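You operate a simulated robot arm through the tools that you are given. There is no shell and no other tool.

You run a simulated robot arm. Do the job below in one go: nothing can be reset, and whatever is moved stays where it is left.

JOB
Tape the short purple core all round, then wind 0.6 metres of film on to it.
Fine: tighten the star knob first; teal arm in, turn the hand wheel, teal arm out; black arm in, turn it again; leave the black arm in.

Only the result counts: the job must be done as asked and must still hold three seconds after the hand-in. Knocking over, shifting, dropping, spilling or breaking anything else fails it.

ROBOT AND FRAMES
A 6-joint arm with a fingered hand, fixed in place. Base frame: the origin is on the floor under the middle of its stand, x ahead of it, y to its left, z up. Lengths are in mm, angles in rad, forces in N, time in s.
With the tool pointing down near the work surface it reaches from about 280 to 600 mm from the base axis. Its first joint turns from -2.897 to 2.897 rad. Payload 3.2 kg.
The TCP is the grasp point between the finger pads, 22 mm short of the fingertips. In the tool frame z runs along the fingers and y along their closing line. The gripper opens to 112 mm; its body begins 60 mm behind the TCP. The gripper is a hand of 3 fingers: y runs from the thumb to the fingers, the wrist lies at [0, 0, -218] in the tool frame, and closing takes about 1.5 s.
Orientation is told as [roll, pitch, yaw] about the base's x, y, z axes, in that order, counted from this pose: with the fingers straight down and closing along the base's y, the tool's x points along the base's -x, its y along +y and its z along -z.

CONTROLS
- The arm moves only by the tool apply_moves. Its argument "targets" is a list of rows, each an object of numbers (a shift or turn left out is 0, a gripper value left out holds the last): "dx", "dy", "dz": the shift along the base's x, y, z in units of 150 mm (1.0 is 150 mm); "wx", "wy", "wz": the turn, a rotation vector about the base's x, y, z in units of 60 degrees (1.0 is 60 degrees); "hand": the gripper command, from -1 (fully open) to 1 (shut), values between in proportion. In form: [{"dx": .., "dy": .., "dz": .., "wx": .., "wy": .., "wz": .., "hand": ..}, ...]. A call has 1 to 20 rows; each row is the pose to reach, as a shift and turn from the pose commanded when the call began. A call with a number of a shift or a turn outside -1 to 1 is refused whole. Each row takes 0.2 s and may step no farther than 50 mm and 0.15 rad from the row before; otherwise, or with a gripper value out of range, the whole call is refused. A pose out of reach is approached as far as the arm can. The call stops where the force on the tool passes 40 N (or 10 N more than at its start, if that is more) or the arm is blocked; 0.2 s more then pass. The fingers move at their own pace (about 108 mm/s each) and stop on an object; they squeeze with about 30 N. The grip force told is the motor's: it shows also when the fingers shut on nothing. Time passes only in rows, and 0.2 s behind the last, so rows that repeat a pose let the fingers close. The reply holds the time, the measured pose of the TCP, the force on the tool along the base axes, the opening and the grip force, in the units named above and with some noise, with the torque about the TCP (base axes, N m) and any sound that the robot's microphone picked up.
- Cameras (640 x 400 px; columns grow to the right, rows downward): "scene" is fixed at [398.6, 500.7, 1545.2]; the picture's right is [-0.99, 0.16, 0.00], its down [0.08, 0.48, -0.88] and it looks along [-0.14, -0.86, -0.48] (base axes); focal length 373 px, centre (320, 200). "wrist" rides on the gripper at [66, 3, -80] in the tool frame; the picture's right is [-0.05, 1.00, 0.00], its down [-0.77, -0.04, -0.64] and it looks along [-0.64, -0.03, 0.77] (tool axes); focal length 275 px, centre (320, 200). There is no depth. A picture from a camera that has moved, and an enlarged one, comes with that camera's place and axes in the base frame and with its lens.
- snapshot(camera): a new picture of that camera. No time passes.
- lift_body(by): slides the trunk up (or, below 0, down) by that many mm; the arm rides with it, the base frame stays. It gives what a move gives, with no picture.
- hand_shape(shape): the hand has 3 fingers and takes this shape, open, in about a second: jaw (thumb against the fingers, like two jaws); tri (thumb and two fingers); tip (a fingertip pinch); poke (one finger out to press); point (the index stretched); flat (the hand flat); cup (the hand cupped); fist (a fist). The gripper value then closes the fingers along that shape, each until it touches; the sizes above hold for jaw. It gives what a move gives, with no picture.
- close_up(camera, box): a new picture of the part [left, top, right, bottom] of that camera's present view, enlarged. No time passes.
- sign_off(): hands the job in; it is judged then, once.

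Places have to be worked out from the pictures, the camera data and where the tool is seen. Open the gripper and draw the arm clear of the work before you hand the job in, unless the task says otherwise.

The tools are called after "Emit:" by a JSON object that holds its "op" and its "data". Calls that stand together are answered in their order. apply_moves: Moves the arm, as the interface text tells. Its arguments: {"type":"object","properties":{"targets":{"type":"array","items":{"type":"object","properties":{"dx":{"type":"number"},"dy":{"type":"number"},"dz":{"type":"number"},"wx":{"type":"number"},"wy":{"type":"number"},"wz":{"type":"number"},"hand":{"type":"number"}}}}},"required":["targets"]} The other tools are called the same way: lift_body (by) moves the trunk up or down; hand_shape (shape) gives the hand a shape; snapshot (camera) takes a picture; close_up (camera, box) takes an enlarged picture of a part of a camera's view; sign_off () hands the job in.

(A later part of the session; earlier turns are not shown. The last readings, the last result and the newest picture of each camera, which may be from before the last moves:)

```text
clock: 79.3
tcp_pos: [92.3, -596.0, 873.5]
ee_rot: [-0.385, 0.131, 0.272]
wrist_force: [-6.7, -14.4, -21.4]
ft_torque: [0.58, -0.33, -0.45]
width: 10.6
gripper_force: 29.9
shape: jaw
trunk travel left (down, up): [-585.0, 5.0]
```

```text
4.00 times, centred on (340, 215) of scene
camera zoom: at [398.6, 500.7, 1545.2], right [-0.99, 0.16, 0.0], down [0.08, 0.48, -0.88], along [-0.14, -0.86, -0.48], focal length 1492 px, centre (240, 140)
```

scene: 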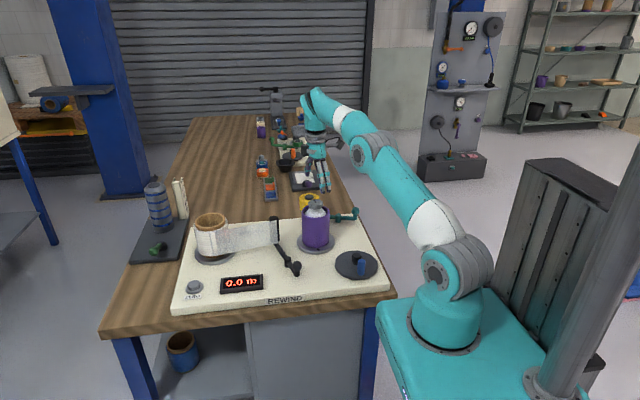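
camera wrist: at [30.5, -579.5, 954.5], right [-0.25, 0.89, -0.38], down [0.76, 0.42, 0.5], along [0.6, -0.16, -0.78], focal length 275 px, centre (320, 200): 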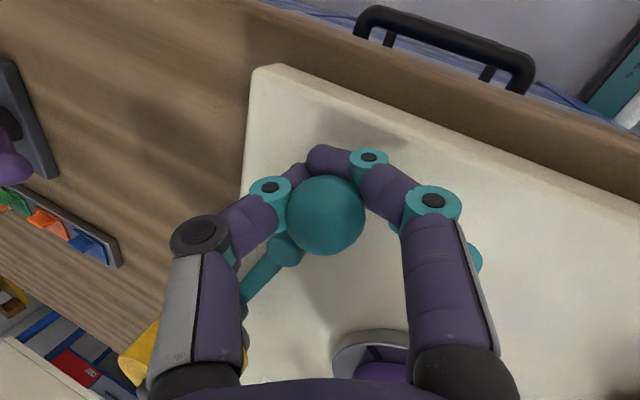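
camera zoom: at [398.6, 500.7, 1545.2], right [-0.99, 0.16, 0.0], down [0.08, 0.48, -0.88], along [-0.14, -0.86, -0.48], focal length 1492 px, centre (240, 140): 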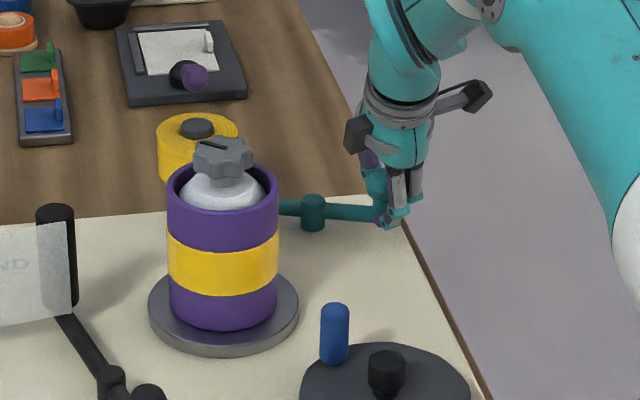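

The arm is back at its original outward position (stop felt). I open and withdraw along the tool axis.

Emit:
{"op": "apply_moves", "data": {"targets": [{"hand": -0.25}, {"hand": -0.25}, {"hand": -0.25}, {"hand": -0.25}, {"hand": -0.25}]}}

Emit:
{"op": "apply_moves", "data": {"targets": [{"dy": 0.07, "dz": 0.155, "hand": -0.25}, {"dy": 0.14, "dz": 0.35, "hand": -0.25}, {"dy": 0.22, "dz": 0.57, "wx": 0.08, "hand": -0.25}, {"dy": 0.3, "dz": 0.8, "wx": 0.16, "hand": -0.25}, {"dy": 0.4, "dz": 1.0, "wx": 0.24, "hand": -0.25}, {"dy": 0.5, "dz": 1.0, "wx": 0.32, "hand": -0.25}, {"dy": 0.6, "dz": 1.0, "wx": 0.38, "hand": -0.25}]}}

Emit:
{"op": "snapshot", "data": {"camera": "wrist"}}

Emit:
{"op": "close_up", "data": {"camera": "scene", "box": [160, 170, 400, 330]}}

```text
clock: 80.5
tcp_pos: [93.2, -592.5, 875.9]
ee_rot: [-0.386, 0.133, 0.272]
wrist_force: [0.2, 0.6, 0.9]
ft_torque: [-0.01, -0.03, 0.01]
width: 69.7
gripper_force: 0.0
shape: jaw
trunk travel left (down, up): [-585.0, 5.0]
```

```text
clock: 82.1
tcp_pos: [92.4, -503.6, 1026.5]
ee_rot: [-0.002, 0.017, 0.3]
wrist_force: [-1.1, 0.9, 0.2]
ft_torque: [0.02, 0.0, -0.01]
width: 69.9
gripper_force: 0.0
shape: jaw
trunk travel left (down, up): [-585.0, 5.0]
```

```text
taken
camera wrist: at [30.5, -520.2, 1108.4], right [-0.25, 0.97, 0.0], down [0.76, 0.2, 0.62], along [0.6, 0.15, -0.78], focal length 275 px, centre (320, 200)
```

wrist: 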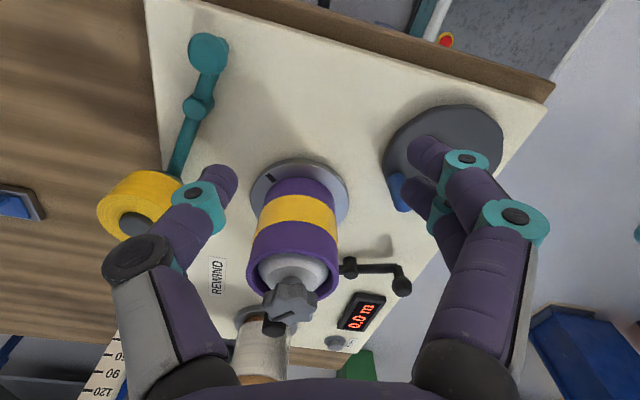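

```text
2.50 times, centred on (280, 250) of scene
camera zoom: at [398.6, 500.7, 1545.2], right [-0.99, 0.16, 0.0], down [0.08, 0.48, -0.88], along [-0.14, -0.86, -0.48], focal length 932 px, centre (420, 75)
```

zoom: 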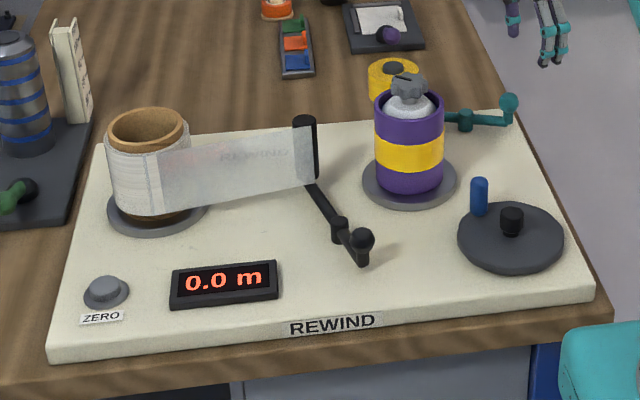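

Teal arm is out and the core fully taped. Next the black arm: its ball ≈(331,-326,878) should go toward +x. I travel there high, turning yaw to ≈1.57 so the fingers close along x.

Emit:
{"op": "apply_moves", "data": {"targets": [{"dx": 0.1, "dy": 0.15, "dz": 0.05, "wz": 0.12}, {"dx": 0.23, "dy": 0.3, "dz": 0.05, "wz": 0.24}, {"dx": 0.36, "dy": 0.45, "dz": 0.05, "wz": 0.36}, {"dx": 0.5, "dy": 0.6, "dz": 0.05, "wz": 0.48}, {"dx": 0.63, "dy": 0.75, "dz": 0.05, "wz": 0.6}, {"dx": 0.76, "dy": 0.85, "dz": 0.05, "wz": 0.72}, {"dx": 0.88, "dy": 0.95, "dz": 0.05, "wz": 0.84}, {"dx": 1.0, "dy": 1.0, "dz": 0.05, "wz": 0.96}]}}

Emit:
{"op": "apply_moves", "data": {"targets": [{"dx": 0.15, "dy": 0.05, "wz": 0.08}, {"dx": 0.3, "dy": 0.1, "wz": 0.16}, {"dx": 0.45, "dy": 0.15, "wz": 0.24}, {"dx": 0.59, "dy": 0.185, "dz": -0.1, "wz": 0.26}, {"dx": 0.59, "dy": 0.185, "dz": -0.3, "wz": 0.26}, {"dx": 0.59, "dy": 0.185, "dz": -0.5, "wz": 0.26}]}}

Emit:
{"op": "snapshot", "data": {"camera": "wrist"}}

```text
clock: 83.9
tcp_pos: [244.6, -351.6, 1034.9]
ee_rot: [-0.004, 0.017, 1.312]
wrist_force: [1.0, 0.1, -0.5]
ft_torque: [-0.01, 0.01, 0.01]
width: 69.7
gripper_force: 0.0
shape: jaw
trunk travel left (down, up): [-585.0, 5.0]
```

```text
clock: 85.3
tcp_pos: [331.7, -325.2, 960.2]
ee_rot: [-0.004, 0.018, 1.578]
wrist_force: [0.7, 0.2, -0.9]
ft_torque: [0.0, -0.01, 0.01]
width: 69.9
gripper_force: 0.0
shape: jaw
trunk travel left (down, up): [-585.0, 5.0]
```

```text
taken
camera wrist: at [330.6, -390.4, 1041.9], right [-1.0, 0.04, 0.0], down [0.03, 0.78, 0.62], along [0.03, 0.62, -0.78], focal length 275 px, centre (320, 200)
```

wrist: 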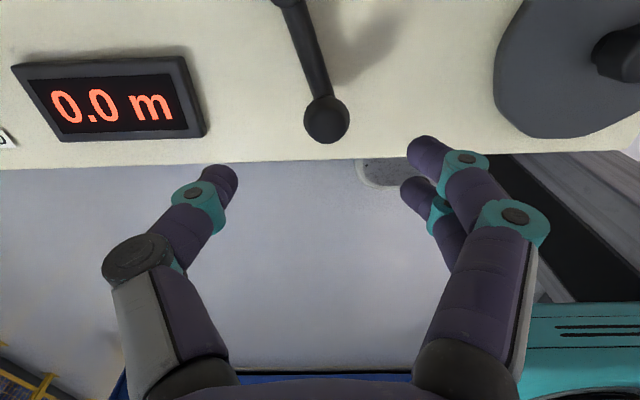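

Ball centred under the hand at (330.5,-323). I descend to straddle it, close, and check.

Emit:
{"op": "apply_moves", "data": {"targets": [{"dy": 0.01, "dz": -0.15, "hand": -0.25}, {"dy": 0.015, "dz": -0.3, "hand": -0.25}, {"dy": 0.015, "dz": -0.45, "hand": -0.25}, {"dy": 0.015, "dz": -0.57, "hand": -0.25}]}}

Emit:
{"op": "apply_moves", "data": {"targets": [{"hand": 1}, {"hand": 1}, {"hand": 1}, {"hand": 1}, {"hand": 1}, {"hand": 1}, {"hand": 1}]}}

Emit:
{"op": "snapshot", "data": {"camera": "wrist"}}

Emit:
{"op": "close_up", "data": {"camera": "scene", "box": [170, 180, 370, 310]}}

```text
clock: 86.3
tcp_pos: [331.9, -323.3, 872.3]
ee_rot: [-0.003, 0.021, 1.578]
wrist_force: [0.1, 0.1, 0.7]
ft_torque: [-0.03, 0.02, -0.01]
width: 69.8
gripper_force: 0.0
shape: jaw
trunk travel left (down, up): [-585.0, 5.0]
```

```text
clock: 87.9
tcp_pos: [330.9, -323.3, 873.2]
ee_rot: [-0.005, 0.017, 1.578]
wrist_force: [-0.7, 0.6, -5.7]
ft_torque: [-0.02, 0.15, -0.03]
width: 5.3
gripper_force: 30.4
shape: jaw
trunk travel left (down, up): [-585.0, 5.0]
```

```text
taken
camera wrist: at [329.8, -388.3, 954.9], right [-1.0, 0.04, 0.0], down [0.03, 0.78, 0.62], along [0.03, 0.62, -0.78], focal length 275 px, centre (320, 200)
```

wrist: 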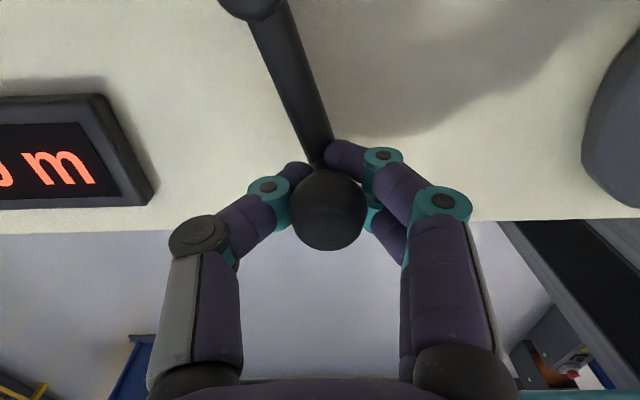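

```text
3.08 times, centred on (270, 245) of scene
camera zoom: at [398.6, 500.7, 1545.2], right [-0.99, 0.16, 0.0], down [0.08, 0.48, -0.88], along [-0.14, -0.86, -0.48], focal length 1147 px, centre (474, 62)
```

zoom: 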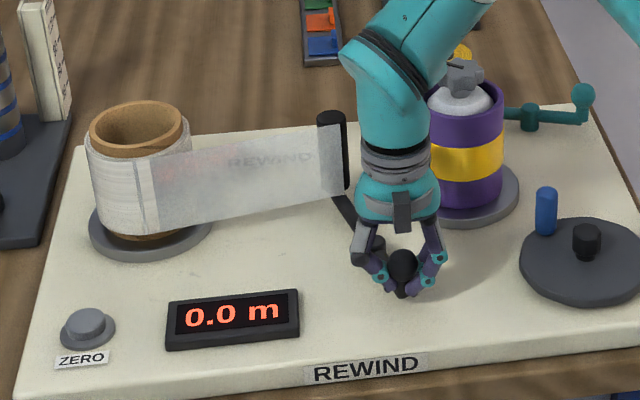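

The black ball's post is gripped. I swing it +x along its arc in small steps.

Emit:
{"op": "apply_moves", "data": {"targets": [{"dx": 0.03, "dy": 0.008, "hand": 1}, {"dx": 0.06, "dy": 0.013, "hand": 1}, {"dx": 0.09, "dy": 0.017, "hand": 1}, {"dx": 0.12, "dy": 0.02, "hand": 1}, {"dx": 0.15, "dy": 0.02, "hand": 1}, {"dx": 0.184, "dy": 0.017, "hand": 1}]}}

Emit:
{"op": "close_up", "data": {"camera": "scene", "box": [170, 180, 370, 310]}}

Emit:
{"op": "snapshot", "data": {"camera": "wrist"}}

```text
clock: 89.3
tcp_pos: [359.5, -318.7, 873.1]
ee_rot: [-0.002, 0.019, 1.578]
wrist_force: [-4.8, 4.1, 5.7]
ft_torque: [0.07, 0.4, -0.37]
width: 5.4
gripper_force: 30.0
shape: jaw
trunk travel left (down, up): [-585.0, 5.0]
```

```text
3.08 times, centred on (270, 245) of scene
camera zoom: at [398.6, 500.7, 1545.2], right [-0.99, 0.16, 0.0], down [0.08, 0.48, -0.88], along [-0.14, -0.86, -0.48], focal length 1147 px, centre (474, 62)
```

zoom: 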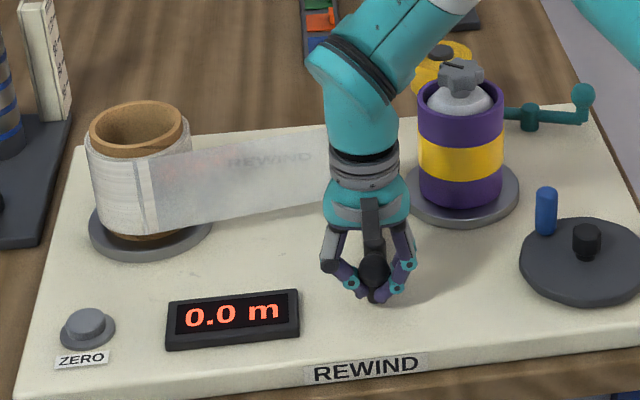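

```text
taken
camera wrist: at [357.0, -383.7, 954.8], right [-1.0, 0.04, -0.01], down [0.03, 0.78, 0.62], along [0.03, 0.62, -0.78], focal length 275 px, centre (320, 200)
```

wrist: 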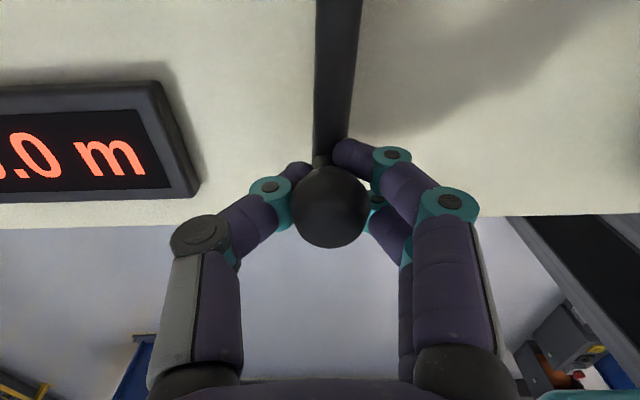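

It is swinging freely. I continue along the arc until it reaches its stop.

Emit:
{"op": "apply_moves", "data": {"targets": [{"dx": 0.03, "dy": -0.005, "hand": 1}, {"dx": 0.06, "dy": -0.011, "hand": 1}, {"dx": 0.09, "dy": -0.02, "hand": 1}, {"dx": 0.12, "dy": -0.031, "hand": 1}]}}

Emit:
{"op": "close_up", "data": {"camera": "scene", "box": [170, 180, 370, 310]}}

Emit:
{"op": "snapshot", "data": {"camera": "wrist"}}

```text
clock: 90.3
tcp_pos: [375.8, -322.1, 873.2]
ee_rot: [-0.004, 0.017, 1.576]
wrist_force: [-7.2, 23.6, 11.2]
ft_torque: [0.31, 0.63, -0.63]
width: 5.8
gripper_force: 29.7
shape: jaw
trunk travel left (down, up): [-585.0, 5.0]
```

```text
3.08 times, centred on (270, 245) of scene
camera zoom: at [398.6, 500.7, 1545.2], right [-0.99, 0.16, 0.0], down [0.08, 0.48, -0.88], along [-0.14, -0.86, -0.48], focal length 1147 px, centre (474, 62)
```

zoom: 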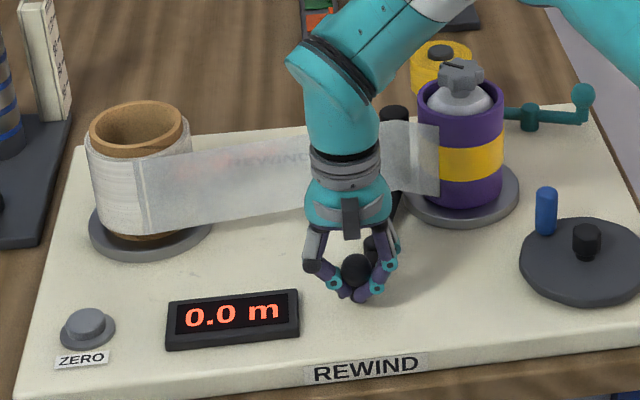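

```text
taken
camera wrist: at [372.8, -386.3, 954.7], right [-1.0, 0.04, 0.0], down [0.03, 0.78, 0.62], along [0.03, 0.62, -0.78], focal length 275 px, centre (320, 200)
```

wrist: 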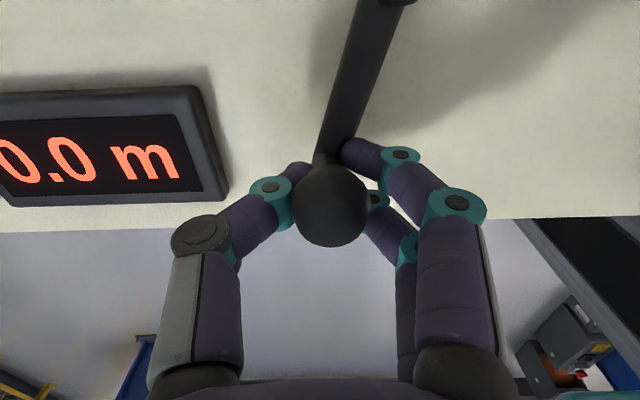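

The roller now reaches the core and the film appears to touch it; side force in y means the true arc is flatter. I push a bit further +x with a y correction to make sure it's at the stop.

Emit:
{"op": "apply_moves", "data": {"targets": [{"dx": 0.015, "dy": 0.01, "hand": 1}, {"dx": 0.03, "dy": 0.012, "hand": 1}, {"dx": 0.045, "dy": 0.01, "hand": 1}]}}

Emit:
{"op": "close_up", "data": {"camera": "scene", "box": [170, 180, 370, 310]}}

```text
clock: 91.1
tcp_pos: [382.0, -321.4, 874.7]
ee_rot: [-0.004, 0.016, 1.575]
wrist_force: [-25.7, 20.8, 8.5]
ft_torque: [0.06, 1.02, -0.57]
width: 5.6
gripper_force: 30.1
shape: jaw
trunk travel left (down, up): [-585.0, 5.0]
```

```text
3.08 times, centred on (270, 245) of scene
camera zoom: at [398.6, 500.7, 1545.2], right [-0.99, 0.16, 0.0], down [0.08, 0.48, -0.88], along [-0.14, -0.86, -0.48], focal length 1147 px, centre (474, 62)
```

zoom: 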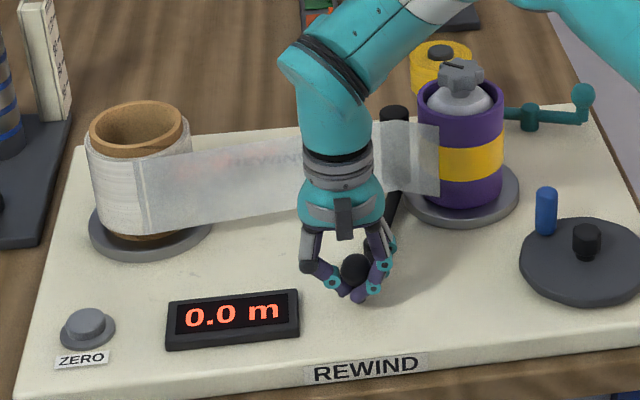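

Force -26 N in x with no further motion: the black arm is at its stop with the film on the core. I release and lift clear.

Emit:
{"op": "apply_moves", "data": {"targets": [{"dx": -0.02, "hand": 1}, {"dx": -0.02, "hand": -0.25}, {"dx": -0.02, "hand": -0.25}, {"dx": -0.02, "hand": -0.25}, {"dx": -0.02, "hand": -0.25}, {"dx": -0.02, "hand": -0.25}]}}

Emit:
{"op": "apply_moves", "data": {"targets": [{"dz": 0.1, "hand": -0.25}, {"dz": 0.3, "hand": -0.25}, {"dz": 0.55, "hand": -0.25}, {"dz": 0.8, "hand": -0.25}, {"dz": 1.0, "hand": -0.25}]}}

Emit:
{"op": "close_up", "data": {"camera": "scene", "box": [170, 180, 370, 310]}}

Emit:
{"op": "snapshot", "data": {"camera": "wrist"}}

```text
clock: 92.5
tcp_pos: [381.2, -322.8, 871.8]
ee_rot: [-0.004, 0.019, 1.577]
wrist_force: [-0.4, 0.2, 0.7]
ft_torque: [-0.02, -0.02, -0.02]
width: 69.5
gripper_force: 0.1
shape: jaw
trunk travel left (down, up): [-585.0, 5.0]
```

```text
clock: 93.7
tcp_pos: [382.8, -323.2, 1022.1]
ee_rot: [-0.004, 0.018, 1.577]
wrist_force: [-0.1, -0.5, 1.1]
ft_torque: [0.0, -0.02, 0.02]
width: 69.8
gripper_force: 0.0
shape: jaw
trunk travel left (down, up): [-585.0, 5.0]
```

```text
3.08 times, centred on (270, 245) of scene
camera zoom: at [398.6, 500.7, 1545.2], right [-0.99, 0.16, 0.0], down [0.08, 0.48, -0.88], along [-0.14, -0.86, -0.48], focal length 1147 px, centre (474, 62)
```

zoom: 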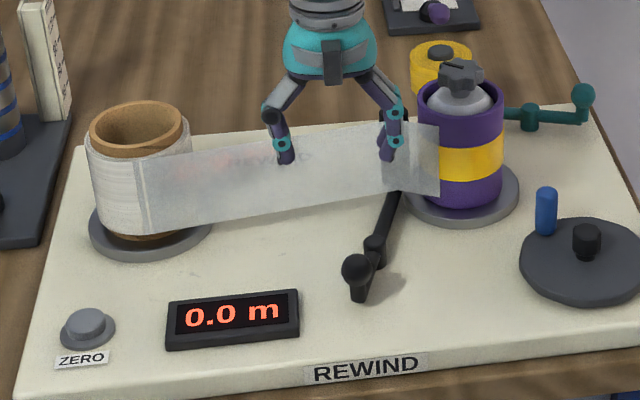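

```text
taken
camera wrist: at [379.4, -388.3, 1103.7], right [-1.0, 0.04, 0.0], down [0.03, 0.78, 0.62], along [0.03, 0.62, -0.78], focal length 275 px, centre (320, 200)
```

wrist: 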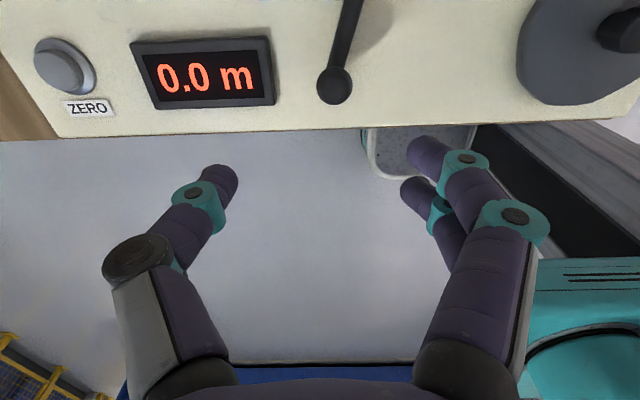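

Film is on the core, counter reads 0.0, arm stays in. Now to the wheel: handle ≈(180,-397). I go over it with yaw ≈2.1 (closing line tangential there).

Emit:
{"op": "apply_moves", "data": {"targets": [{"dx": -0.2, "dy": -0.05, "wz": 0.1, "hand": -0.25}, {"dx": -0.4, "dy": -0.1, "wz": 0.2, "hand": -0.25}, {"dx": -0.6, "dy": -0.15, "wz": 0.3, "hand": -0.25}, {"dx": -0.8, "dy": -0.2, "wz": 0.4, "hand": -0.25}, {"dx": -1.0, "dy": -0.25, "wz": 0.5, "hand": -0.25}]}}

Emit:
{"op": "apply_moves", "data": {"targets": [{"dx": -0.15, "dy": -0.1, "hand": -0.25}, {"dx": -0.35, "dy": -0.24, "hand": -0.25}, {"dx": -0.35, "dy": -0.24, "dz": -0.2, "hand": -0.25}]}}

Emit:
{"op": "snapshot", "data": {"camera": "wrist"}}

```text
clock: 94.9
tcp_pos: [232.0, -360.7, 1022.4]
ee_rot: [-0.003, 0.019, 2.103]
wrist_force: [0.0, 0.6, -0.5]
ft_torque: [0.05, 0.02, -0.01]
width: 69.8
gripper_force: 0.1
shape: jaw
trunk travel left (down, up): [-585.0, 5.0]
```

```text
clock: 95.7
tcp_pos: [181.5, -398.5, 993.6]
ee_rot: [-0.007, 0.018, 2.103]
wrist_force: [0.2, -0.2, -0.2]
ft_torque: [0.0, 0.01, 0.01]
width: 69.8
gripper_force: 0.0
shape: jaw
trunk travel left (down, up): [-585.0, 5.0]
```

```text
taken
camera wrist: at [212.8, -456.3, 1074.6], right [-0.88, -0.47, 0.0], down [-0.37, 0.69, 0.62], along [-0.29, 0.55, -0.78], focal length 275 px, centre (320, 200)
```

wrist: 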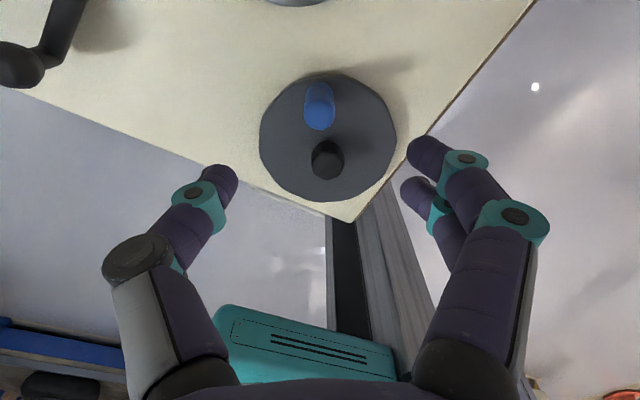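

The handle top is at ≈(179,-394). I descend over it and close.

Emit:
{"op": "apply_moves", "data": {"targets": [{"dx": -0.01, "dy": 0.015, "dz": -0.2, "hand": -0.25}, {"dx": -0.01, "dy": 0.015, "dz": -0.4, "hand": -0.25}, {"dx": -0.01, "dy": 0.015, "dz": -0.58, "hand": -0.25}, {"dx": -0.01, "dy": 0.015, "dz": -0.715, "hand": -0.25}]}}

Emit:
{"op": "snapshot", "data": {"camera": "wrist"}}

Emit:
{"op": "apply_moves", "data": {"targets": [{"hand": 1}, {"hand": 1}, {"hand": 1}, {"hand": 1}, {"hand": 1}, {"hand": 1}, {"hand": 1}]}}

Emit:
{"op": "snapshot", "data": {"camera": "wrist"}}

```text
clock: 96.7
tcp_pos: [178.5, -395.6, 885.4]
ee_rot: [-0.003, 0.021, 2.101]
wrist_force: [0.5, 0.5, 0.4]
ft_torque: [0.02, 0.02, -0.01]
width: 69.6
gripper_force: 0.1
shape: jaw
trunk travel left (down, up): [-585.0, 5.0]
```

```text
taken
camera wrist: at [209.7, -454.3, 967.2], right [-0.89, -0.47, 0.0], down [-0.37, 0.69, 0.62], along [-0.29, 0.55, -0.78], focal length 275 px, centre (320, 200)
```

wrist: 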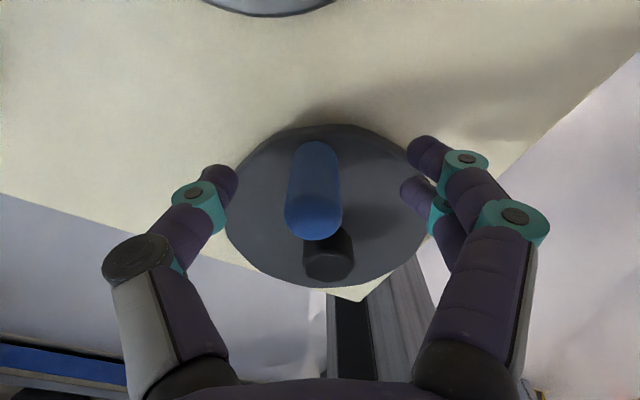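

```text
clock: 98.3
tcp_pos: [180.0, -396.3, 886.2]
ee_rot: [-0.003, 0.017, 2.102]
wrist_force: [2.8, -2.4, -4.1]
ft_torque: [-0.08, -0.01, -0.01]
width: 11.1
gripper_force: 29.8
shape: jaw
trunk travel left (down, up): [-585.0, 5.0]
```

```text
taken
camera wrist: at [210.2, -454.5, 967.2], right [-0.88, -0.47, 0.0], down [-0.37, 0.69, 0.62], along [-0.29, 0.55, -0.78], focal length 275 px, centre (320, 200)
```

wrist: 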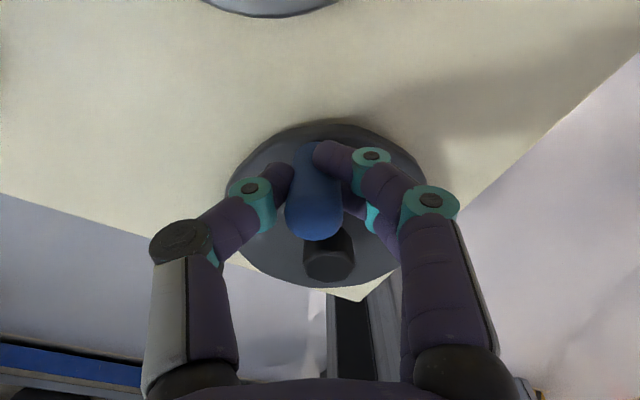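

Handle gripped at angle ≈-55.5°. I test-turn 15° clockwise and read the counter.

Emit:
{"op": "apply_moves", "data": {"targets": [{"dx": -0.013, "dy": -0.008, "hand": 1}, {"dx": -0.026, "dy": -0.016, "hand": 1}, {"dx": -0.053, "dy": -0.03, "hand": 1}, {"dx": -0.082, "dy": -0.042, "hand": 1}]}}

Emit:
{"op": "close_up", "data": {"camera": "scene", "box": [160, 180, 400, 330]}}

Emit:
{"op": "close_up", "data": {"camera": "scene", "box": [215, 265, 275, 300]}}

```text
clock: 99.3
tcp_pos: [167.1, -402.8, 886.6]
ee_rot: [-0.003, 0.016, 2.101]
wrist_force: [5.3, -6.5, -8.4]
ft_torque: [-0.13, -0.05, -0.04]
width: 10.8
gripper_force: 30.1
shape: jaw
trunk travel left (down, up): [-585.0, 5.0]
```

```text
2.67 times, centred on (280, 255) of scene
camera zoom: at [398.6, 500.7, 1545.2], right [-0.99, 0.16, 0.0], down [0.08, 0.48, -0.88], along [-0.14, -0.86, -0.48], focal length 994 px, centre (427, 53)
```

zoom: 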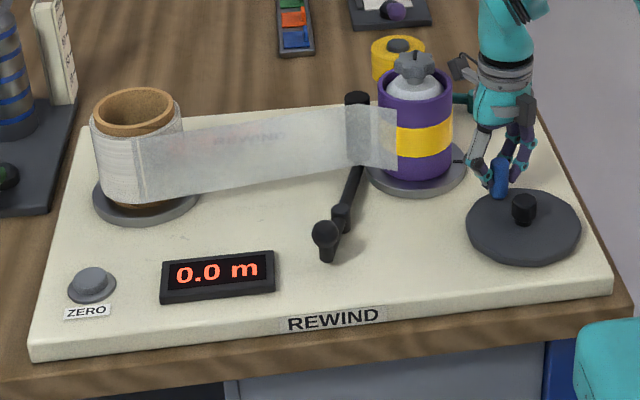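

```text
10.67 times, centred on (245, 282) of scene
camera zoom: at [398.6, 500.7, 1545.2], right [-0.99, 0.16, 0.0], down [0.08, 0.48, -0.88], along [-0.14, -0.86, -0.48], focal length 3977 px, centre (1120, -680)
```

zoom: 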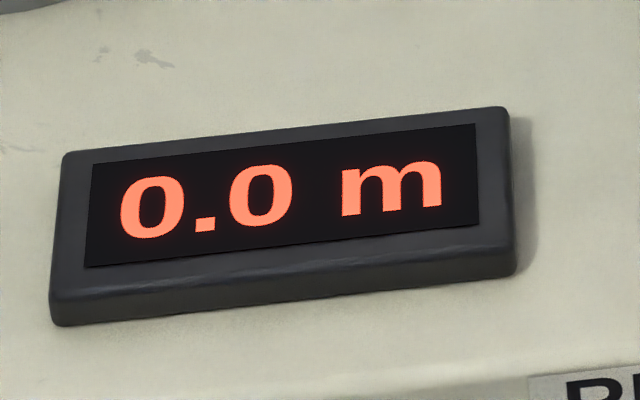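

Counter still 0.0 after ≈60° of core (≈0.045 m expected, may just be rounding). I turn another 20° to see.

Emit:
{"op": "apply_moves", "data": {"targets": [{"dx": -0.029, "dy": -0.009, "hand": 1}, {"dx": -0.06, "dy": -0.015, "hand": 1}, {"dx": -0.09, "dy": -0.019, "hand": 1}, {"dx": -0.121, "dy": -0.02, "hand": 1}]}}

Emit:
{"op": "close_up", "data": {"camera": "scene", "box": [160, 180, 400, 330]}}

Emit:
{"op": "close_up", "data": {"camera": "scene", "box": [280, 185, 360, 260]}}

```text
clock: 100.3
tcp_pos: [146.9, -405.8, 885.5]
ee_rot: [-0.001, 0.018, 2.103]
wrist_force: [3.8, -7.6, 6.8]
ft_torque: [-0.16, -0.04, -0.02]
width: 10.7
gripper_force: 30.1
shape: jaw
trunk travel left (down, up): [-585.0, 5.0]
```

```text
2.67 times, centred on (280, 255) of scene
camera zoom: at [398.6, 500.7, 1545.2], right [-0.99, 0.16, 0.0], down [0.08, 0.48, -0.88], along [-0.14, -0.86, -0.48], focal length 994 px, centre (427, 53)
```

zoom: 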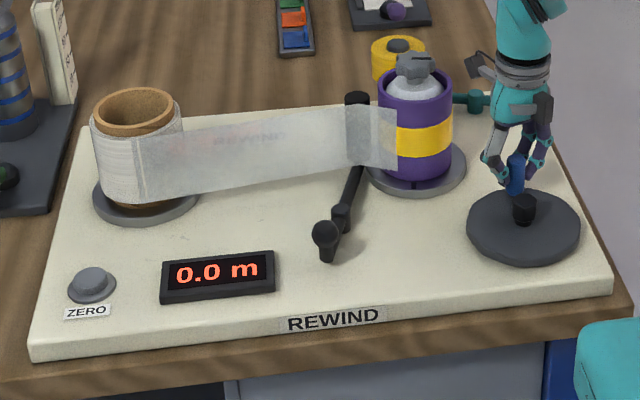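

```text
5.33 times, centred on (320, 222) of scene
camera zoom: at [398.6, 500.7, 1545.2], right [-0.99, 0.16, 0.0], down [0.08, 0.48, -0.88], along [-0.14, -0.86, -0.48], focal length 1989 px, centre (320, 80)
```

zoom: 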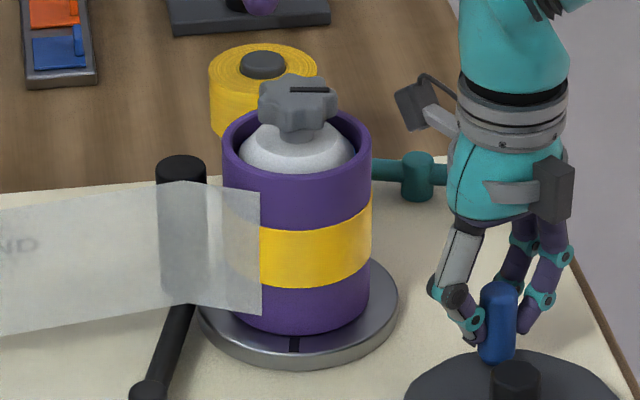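

Clockwise, the film end just slides: no film laid and no counts though the core turned ~140°. So the film must wind counter-clockwise. I turn back 20° CCW and check.

Emit:
{"op": "apply_moves", "data": {"targets": [{"dx": 0.031, "dy": 0.001, "hand": 1}, {"dx": 0.061, "dy": 0.005, "hand": 1}, {"dx": 0.092, "dy": 0.011, "hand": 1}, {"dx": 0.121, "dy": 0.02, "hand": 1}]}}

Emit:
{"op": "close_up", "data": {"camera": "scene", "box": [160, 180, 400, 330]}}

Emit:
{"op": "close_up", "data": {"camera": "scene", "box": [280, 185, 360, 260]}}

```text
clock: 101.3
tcp_pos: [164.5, -403.5, 885.0]
ee_rot: [-0.003, 0.019, 2.105]
wrist_force: [-1.0, -12.8, 7.2]
ft_torque: [-0.31, 0.05, -0.01]
width: 10.7
gripper_force: 30.2
shape: jaw
trunk travel left (down, up): [-585.0, 5.0]
```

```text
2.67 times, centred on (280, 255) of scene
camera zoom: at [398.6, 500.7, 1545.2], right [-0.99, 0.16, 0.0], down [0.08, 0.48, -0.88], along [-0.14, -0.86, -0.48], focal length 994 px, centre (427, 53)
```

zoom: 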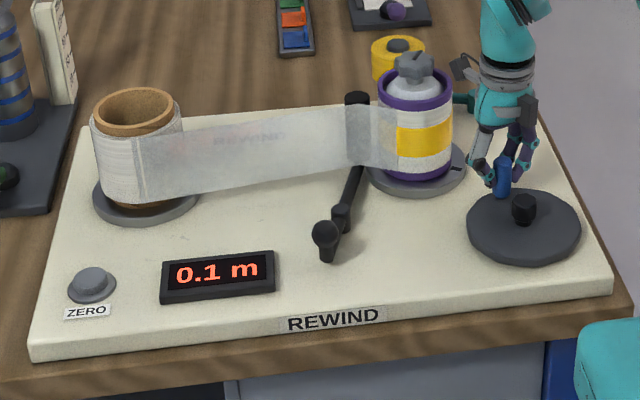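

```text
5.33 times, centred on (320, 222) of scene
camera zoom: at [398.6, 500.7, 1545.2], right [-0.99, 0.16, 0.0], down [0.08, 0.48, -0.88], along [-0.14, -0.86, -0.48], focal length 1989 px, centre (320, 80)
```

zoom: 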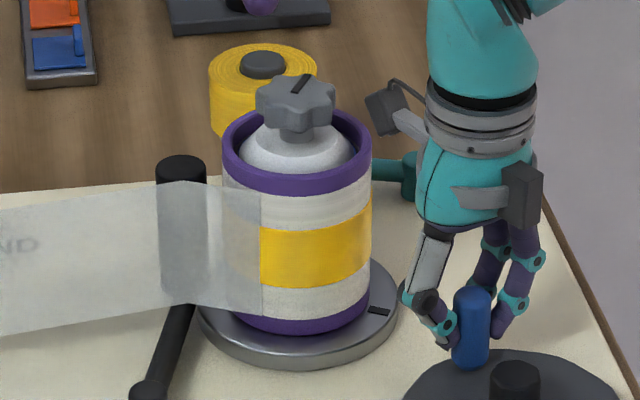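

Counter-clockwise works: film is being laid and the counter shows 0.1 m (rounded). I continue CCW 40° of wheel.

Emit:
{"op": "apply_moves", "data": {"targets": [{"dx": 0.029, "dy": 0.012, "hand": 1}, {"dx": 0.056, "dy": 0.026, "hand": 1}, {"dx": 0.082, "dy": 0.042, "hand": 1}, {"dx": 0.107, "dy": 0.061, "hand": 1}, {"dx": 0.129, "dy": 0.081, "hand": 1}, {"dx": 0.151, "dy": 0.104, "hand": 1}, {"dx": 0.169, "dy": 0.128, "hand": 1}, {"dx": 0.187, "dy": 0.154, "hand": 1}]}}

Emit:
{"op": "close_up", "data": {"camera": "scene", "box": [160, 180, 400, 330]}}

Emit:
{"op": "snapshot", "data": {"camera": "wrist"}}

```text
clock: 103.1
tcp_pos: [194.6, -380.2, 885.5]
ee_rot: [-0.004, 0.015, 2.102]
wrist_force: [18.9, -13.3, 6.0]
ft_torque: [-0.28, -0.28, -0.1]
width: 11.6
gripper_force: 30.4
shape: jaw
trunk travel left (down, up): [-585.0, 5.0]
```

```text
2.67 times, centred on (280, 255) of scene
camera zoom: at [398.6, 500.7, 1545.2], right [-0.99, 0.16, 0.0], down [0.08, 0.48, -0.88], along [-0.14, -0.86, -0.48], focal length 994 px, centre (427, 53)
```

zoom: 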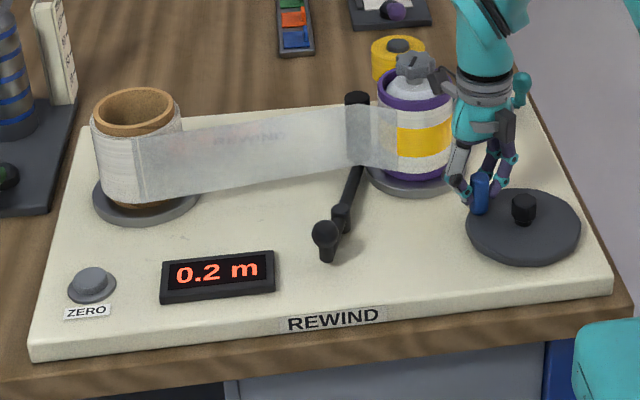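

```text
taken
camera wrist: at [225.4, -436.9, 966.2], right [-0.89, -0.47, 0.0], down [-0.37, 0.69, 0.62], along [-0.29, 0.55, -0.78], focal length 275 px, centre (320, 200)
```

wrist: 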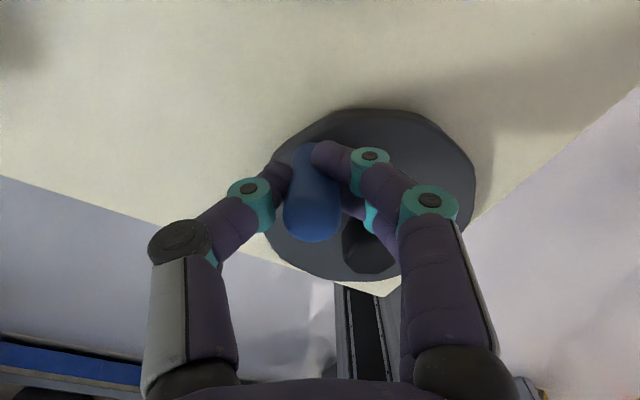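

0.2 m. The side force points outward, so I widen the path slightly (r≈54, centre ≈(151,-354)) and continue CCW to angle 0°.

Emit:
{"op": "apply_moves", "data": {"targets": [{"dx": 0.02, "dy": 0.01, "hand": 1}, {"dx": 0.031, "dy": 0.028, "hand": 1}, {"dx": 0.04, "dy": 0.049, "hand": 1}, {"dx": 0.05, "dy": 0.079, "hand": 1}, {"dx": 0.057, "dy": 0.11, "hand": 1}, {"dx": 0.061, "dy": 0.141, "hand": 1}, {"dx": 0.062, "dy": 0.173, "hand": 1}]}}

Emit:
{"op": "close_up", "data": {"camera": "scene", "box": [160, 180, 400, 330]}}

Emit:
{"op": "snapshot", "data": {"camera": "wrist"}}

```text
clock: 104.7
tcp_pos: [203.4, -349.9, 884.3]
ee_rot: [-0.003, 0.018, 2.102]
wrist_force: [-3.1, -2.1, 10.7]
ft_torque: [-0.08, 0.13, 0.03]
width: 11.3
gripper_force: 29.8
shape: jaw
trunk travel left (down, up): [-585.0, 5.0]
```

```text
2.67 times, centred on (280, 255) of scene
camera zoom: at [398.6, 500.7, 1545.2], right [-0.99, 0.16, 0.0], down [0.08, 0.48, -0.88], along [-0.14, -0.86, -0.48], focal length 994 px, centre (427, 53)
```

zoom: 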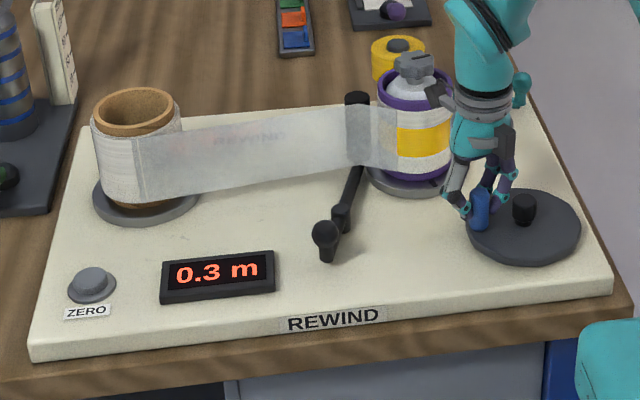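

```text
taken
camera wrist: at [232.8, -408.6, 966.3], right [-0.89, -0.47, 0.0], down [-0.37, 0.69, 0.62], along [-0.29, 0.55, -0.78], focal length 275 px, centre (320, 200)
```

wrist: 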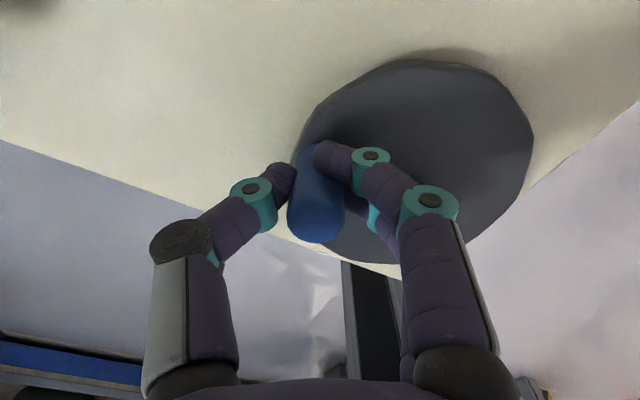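

0.3 m. I continue in 15° steps from here to catch the counter's transitions.

Emit:
{"op": "apply_moves", "data": {"targets": [{"dx": -0.004, "dy": 0.018, "hand": 1}, {"dx": -0.008, "dy": 0.035, "hand": 1}, {"dx": -0.012, "dy": 0.065, "hand": 1}, {"dx": -0.019, "dy": 0.095, "hand": 1}]}}

Emit:
{"op": "close_up", "data": {"camera": "scene", "box": [160, 180, 400, 330]}}

```text
clock: 105.7
tcp_pos: [199.1, -337.9, 885.9]
ee_rot: [-0.002, 0.017, 2.101]
wrist_force: [2.1, -1.7, 2.8]
ft_torque: [-0.08, 0.04, 0.0]
width: 11.1
gripper_force: 30.0
shape: jaw
trunk travel left (down, up): [-585.0, 5.0]
```

```text
2.67 times, centred on (280, 255) of scene
camera zoom: at [398.6, 500.7, 1545.2], right [-0.99, 0.16, 0.0], down [0.08, 0.48, -0.88], along [-0.14, -0.86, -0.48], focal length 994 px, centre (427, 53)
```

zoom: 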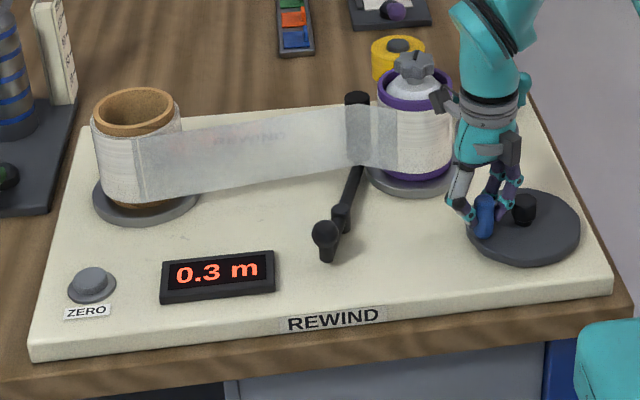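

Still 0.3; the first full wrap is on. I advance 10° more.

Emit:
{"op": "apply_moves", "data": {"targets": [{"dx": -0.005, "dy": 0.015, "hand": 1}, {"dx": -0.009, "dy": 0.03, "hand": 1}, {"dx": -0.015, "dy": 0.045, "hand": 1}, {"dx": -0.021, "dy": 0.059, "hand": 1}]}}

Emit:
{"op": "close_up", "data": {"camera": "scene", "box": [160, 180, 400, 330]}}

```text
clock: 106.7
tcp_pos: [196.1, -328.9, 885.0]
ee_rot: [-0.004, 0.017, 2.103]
wrist_force: [0.5, -3.7, -1.0]
ft_torque: [-0.09, 0.04, -0.02]
width: 11.4
gripper_force: 29.8
shape: jaw
trunk travel left (down, up): [-585.0, 5.0]
```

```text
2.67 times, centred on (280, 255) of scene
camera zoom: at [398.6, 500.7, 1545.2], right [-0.99, 0.16, 0.0], down [0.08, 0.48, -0.88], along [-0.14, -0.86, -0.48], focal length 994 px, centre (427, 53)
```

zoom: 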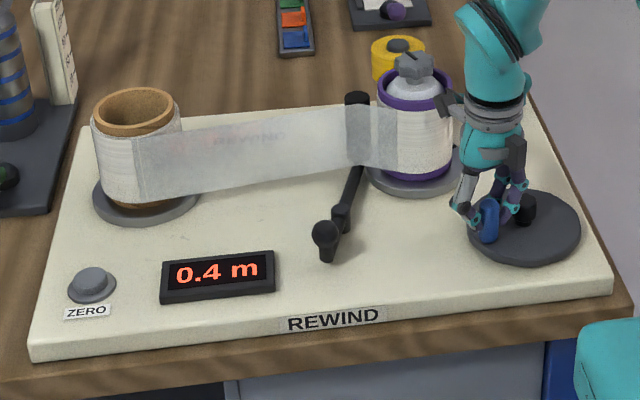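

0.4 m (transition at 0.35 m between wheel 17° and 27°). I continue to 45°, expecting the 0.45 transition at about 49–59°.

Emit:
{"op": "apply_moves", "data": {"targets": [{"dx": -0.015, "dy": 0.027, "hand": 1}, {"dx": -0.031, "dy": 0.054, "hand": 1}, {"dx": -0.05, "dy": 0.079, "hand": 1}, {"dx": -0.071, "dy": 0.101, "hand": 1}]}}

Emit:
{"op": "close_up", "data": {"camera": "scene", "box": [160, 180, 400, 330]}}

```text
clock: 107.7
tcp_pos: [185.4, -314.8, 885.6]
ee_rot: [-0.004, 0.016, 2.101]
wrist_force: [-1.2, -5.8, 1.6]
ft_torque: [-0.15, 0.09, -0.01]
width: 11.2
gripper_force: 30.1
shape: jaw
trunk travel left (down, up): [-585.0, 5.0]
```

```text
2.67 times, centred on (280, 255) of scene
camera zoom: at [398.6, 500.7, 1545.2], right [-0.99, 0.16, 0.0], down [0.08, 0.48, -0.88], along [-0.14, -0.86, -0.48], focal length 994 px, centre (427, 53)
```

zoom: 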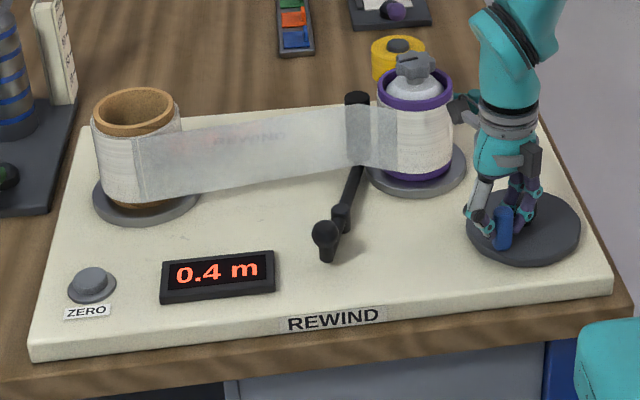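

Still 0.4 at 45°. I advance 5° at a time to find the 0.45 transition.

Emit:
{"op": "apply_moves", "data": {"targets": [{"dx": -0.011, "dy": 0.011, "hand": 1}, {"dx": -0.023, "dy": 0.021, "hand": 1}, {"dx": -0.023, "dy": 0.021, "hand": 1}]}}

Emit:
{"op": "close_up", "data": {"camera": "scene", "box": [160, 180, 400, 330]}}

```text
clock: 108.5
tcp_pos: [182.6, -312.5, 884.7]
ee_rot: [-0.003, 0.017, 2.101]
wrist_force: [-2.0, -8.6, 5.6]
ft_torque: [-0.19, 0.1, 0.03]
width: 11.1
gripper_force: 30.1
shape: jaw
trunk travel left (down, up): [-585.0, 5.0]
```

```text
2.67 times, centred on (280, 255) of scene
camera zoom: at [398.6, 500.7, 1545.2], right [-0.99, 0.16, 0.0], down [0.08, 0.48, -0.88], along [-0.14, -0.86, -0.48], focal length 994 px, centre (427, 53)
```

zoom: 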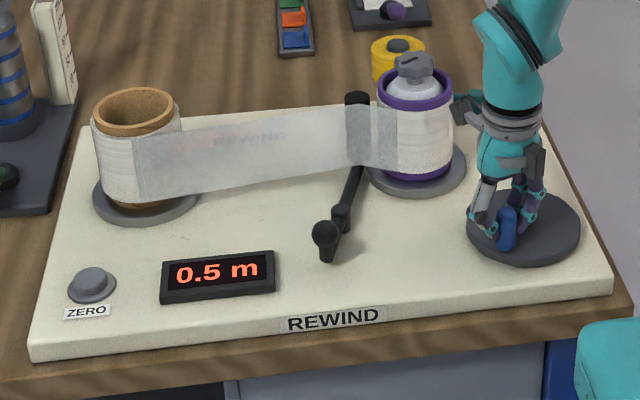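

0.45 transition lies at ≈47° commanded, so ≈31–32° per 0.1 m: 0.55 near 79°, 0.60 near 94–95°. I go to 70°.

Emit:
{"op": "apply_moves", "data": {"targets": [{"dx": -0.025, "dy": 0.019, "hand": 1}, {"dx": -0.051, "dy": 0.035, "hand": 1}, {"dx": -0.079, "dy": 0.05, "hand": 1}, {"dx": -0.107, "dy": 0.062, "hand": 1}, {"dx": -0.107, "dy": 0.062, "hand": 1}]}}

Emit:
{"op": "close_up", "data": {"camera": "scene", "box": [160, 180, 400, 330]}}

Emit:
{"op": "snapshot", "data": {"camera": "wrist"}}

```text
clock: 109.7
tcp_pos: [167.6, -302.2, 883.9]
ee_rot: [-0.002, 0.019, 2.101]
wrist_force: [-1.7, -20.6, 13.3]
ft_torque: [-0.45, 0.12, 0.04]
width: 11.0
gripper_force: 30.0
shape: jaw
trunk travel left (down, up): [-585.0, 5.0]
```

```text
2.67 times, centred on (280, 255) of scene
camera zoom: at [398.6, 500.7, 1545.2], right [-0.99, 0.16, 0.0], down [0.08, 0.48, -0.88], along [-0.14, -0.86, -0.48], focal length 994 px, centre (427, 53)
```

zoom: 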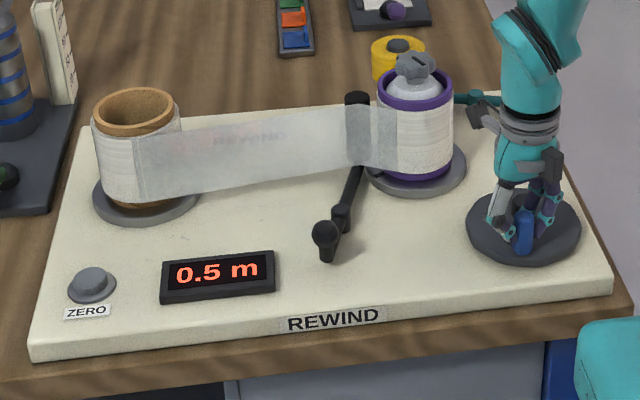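

```text
taken
camera wrist: at [196.5, -360.9, 966.3], right [-0.88, -0.47, -0.01], down [-0.37, 0.69, 0.62], along [-0.29, 0.55, -0.78], focal length 275 px, centre (320, 200)
```

wrist: 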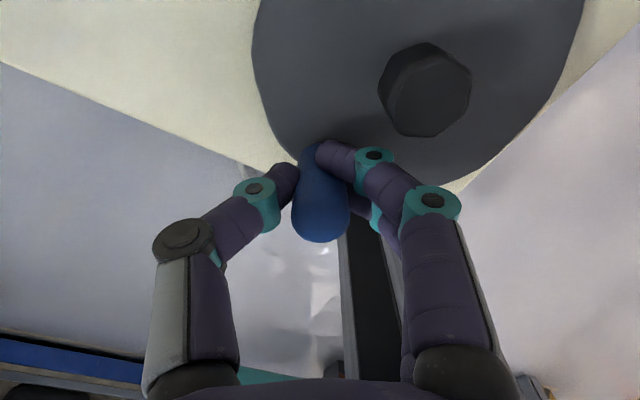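

0.5 m at 70°; radial force shows my path is a few mm too far out in +y, so I lower it slightly. I step to 75° and read.

Emit:
{"op": "apply_moves", "data": {"targets": [{"dx": -0.015, "dy": -0.007, "hand": 1}, {"dx": -0.03, "dy": -0.007, "hand": 1}, {"dx": -0.03, "dy": -0.007, "hand": 1}]}}

Emit:
{"op": "close_up", "data": {"camera": "scene", "box": [160, 180, 400, 330]}}

```text
clock: 110.5
tcp_pos: [161.8, -302.4, 885.5]
ee_rot: [-0.003, 0.014, 2.103]
wrist_force: [2.9, -6.9, 10.3]
ft_torque: [-0.15, 0.0, -0.03]
width: 11.4
gripper_force: 30.6
shape: jaw
trunk travel left (down, up): [-585.0, 5.0]
```

```text
2.67 times, centred on (280, 255) of scene
camera zoom: at [398.6, 500.7, 1545.2], right [-0.99, 0.16, 0.0], down [0.08, 0.48, -0.88], along [-0.14, -0.86, -0.48], focal length 994 px, centre (427, 53)
```

zoom: 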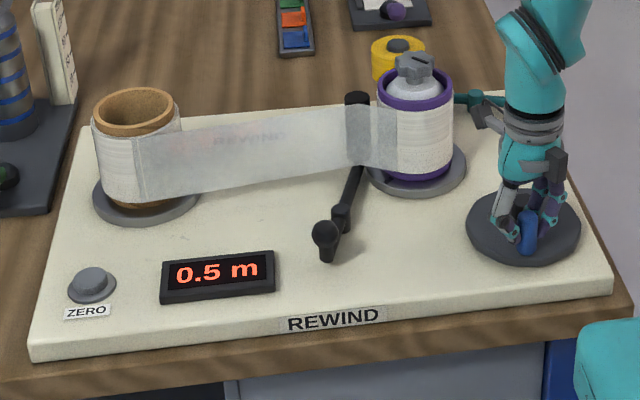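

Still 0.5. I step to 78°.

Emit:
{"op": "apply_moves", "data": {"targets": [{"dx": -0.009, "dy": 0.002, "hand": 1}, {"dx": -0.018, "dy": 0.003, "hand": 1}, {"dx": -0.018, "dy": 0.003, "hand": 1}]}}

Emit:
{"op": "close_up", "data": {"camera": "scene", "box": [215, 265, 275, 300]}}

```text
clock: 111.3
tcp_pos: [159.9, -302.9, 885.9]
ee_rot: [-0.004, 0.016, 2.101]
wrist_force: [3.1, -6.2, -3.0]
ft_torque: [-0.12, 0.03, 0.01]
width: 11.2
gripper_force: 30.2
shape: jaw
trunk travel left (down, up): [-585.0, 5.0]
```

```text
10.67 times, centred on (245, 282) of scene
camera zoom: at [398.6, 500.7, 1545.2], right [-0.99, 0.16, 0.0], down [0.08, 0.48, -0.88], along [-0.14, -0.86, -0.48], focal length 3977 px, centre (1120, -680)
```

zoom: 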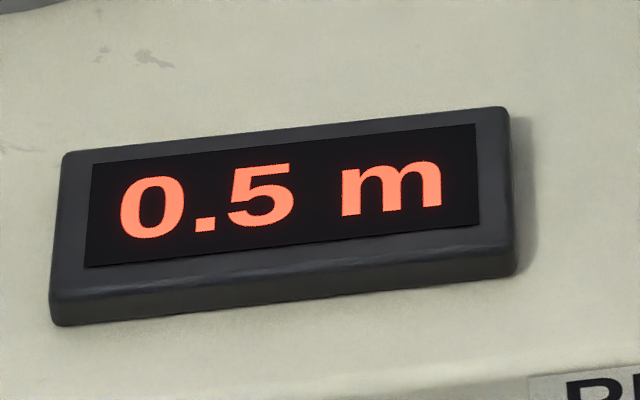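

Still 0.5. I step 3° more to 81°.

Emit:
{"op": "apply_moves", "data": {"targets": [{"dx": -0.009, "dy": 0.002, "hand": 1}, {"dx": -0.018, "dy": 0.003, "hand": 1}, {"dx": -0.018, "dy": 0.003, "hand": 1}]}}

Emit:
{"op": "close_up", "data": {"camera": "scene", "box": [215, 265, 275, 300]}}

```text
clock: 112.1
tcp_pos: [157.4, -301.6, 885.9]
ee_rot: [-0.004, 0.017, 2.104]
wrist_force: [4.3, -5.0, -0.3]
ft_torque: [-0.13, 0.01, 0.03]
width: 11.0
gripper_force: 30.2
shape: jaw
trunk travel left (down, up): [-585.0, 5.0]
```

```text
10.67 times, centred on (245, 282) of scene
camera zoom: at [398.6, 500.7, 1545.2], right [-0.99, 0.16, 0.0], down [0.08, 0.48, -0.88], along [-0.14, -0.86, -0.48], focal length 3977 px, centre (1120, -680)
```

zoom: 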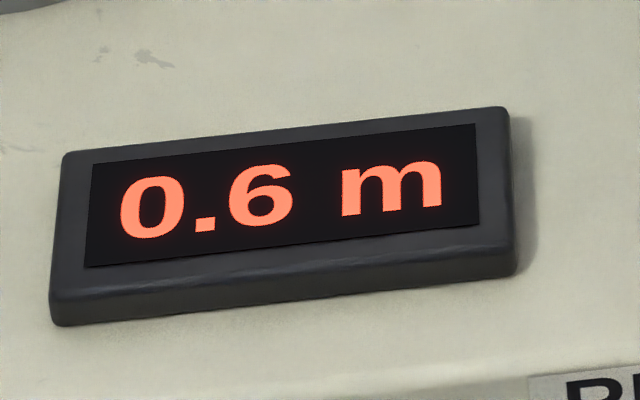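

The counter just flipped to 0.6 (0.55 m) at ≈79.5°, 32° per 0.1 m, so 0.60 m is at ≈95.5–96°. I turn on to 96°.

Emit:
{"op": "apply_moves", "data": {"targets": [{"dx": -0.019, "dy": 0.003, "hand": 1}, {"dx": -0.037, "dy": 0.004, "hand": 1}, {"dx": -0.056, "dy": 0.005, "hand": 1}, {"dx": -0.075, "dy": 0.004, "hand": 1}, {"dx": -0.093, "dy": 0.003, "hand": 1}, {"dx": -0.093, "dy": 0.003, "hand": 1}]}}

Emit:
{"op": "close_up", "data": {"camera": "scene", "box": [160, 180, 400, 330]}}

Emit:
{"op": "snapshot", "data": {"camera": "wrist"}}

```text
clock: 113.5
tcp_pos: [143.3, -301.8, 885.1]
ee_rot: [-0.003, 0.016, 2.103]
wrist_force: [6.6, -8.9, -1.2]
ft_torque: [-0.18, -0.02, -0.01]
width: 10.8
gripper_force: 30.0
shape: jaw
trunk travel left (down, up): [-585.0, 5.0]
```

```text
2.67 times, centred on (280, 255) of scene
camera zoom: at [398.6, 500.7, 1545.2], right [-0.99, 0.16, 0.0], down [0.08, 0.48, -0.88], along [-0.14, -0.86, -0.48], focal length 994 px, centre (427, 53)
```

zoom: 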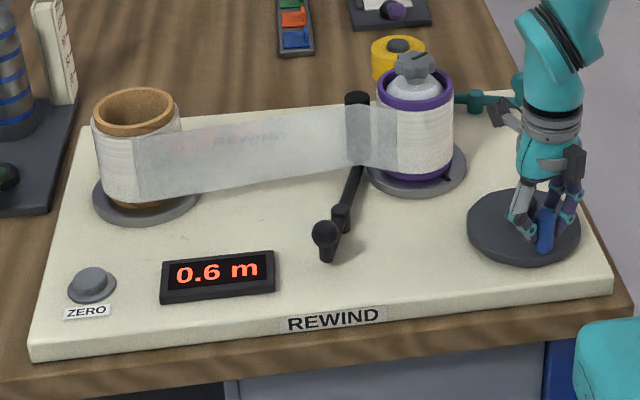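

```text
taken
camera wrist: at [174.0, -360.2, 966.6], right [-0.88, -0.47, 0.0], down [-0.37, 0.69, 0.62], along [-0.29, 0.55, -0.78], focal length 275 px, centre (320, 200)
```

wrist: 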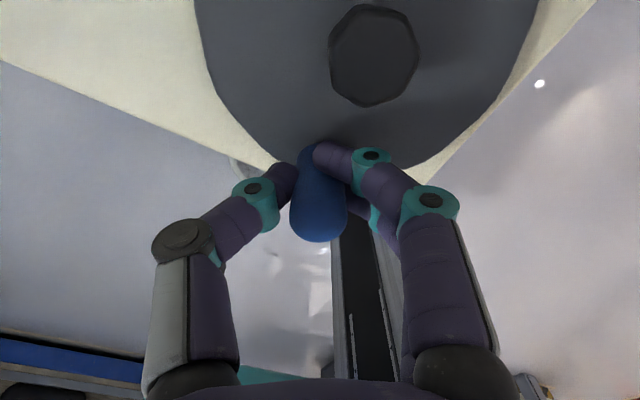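

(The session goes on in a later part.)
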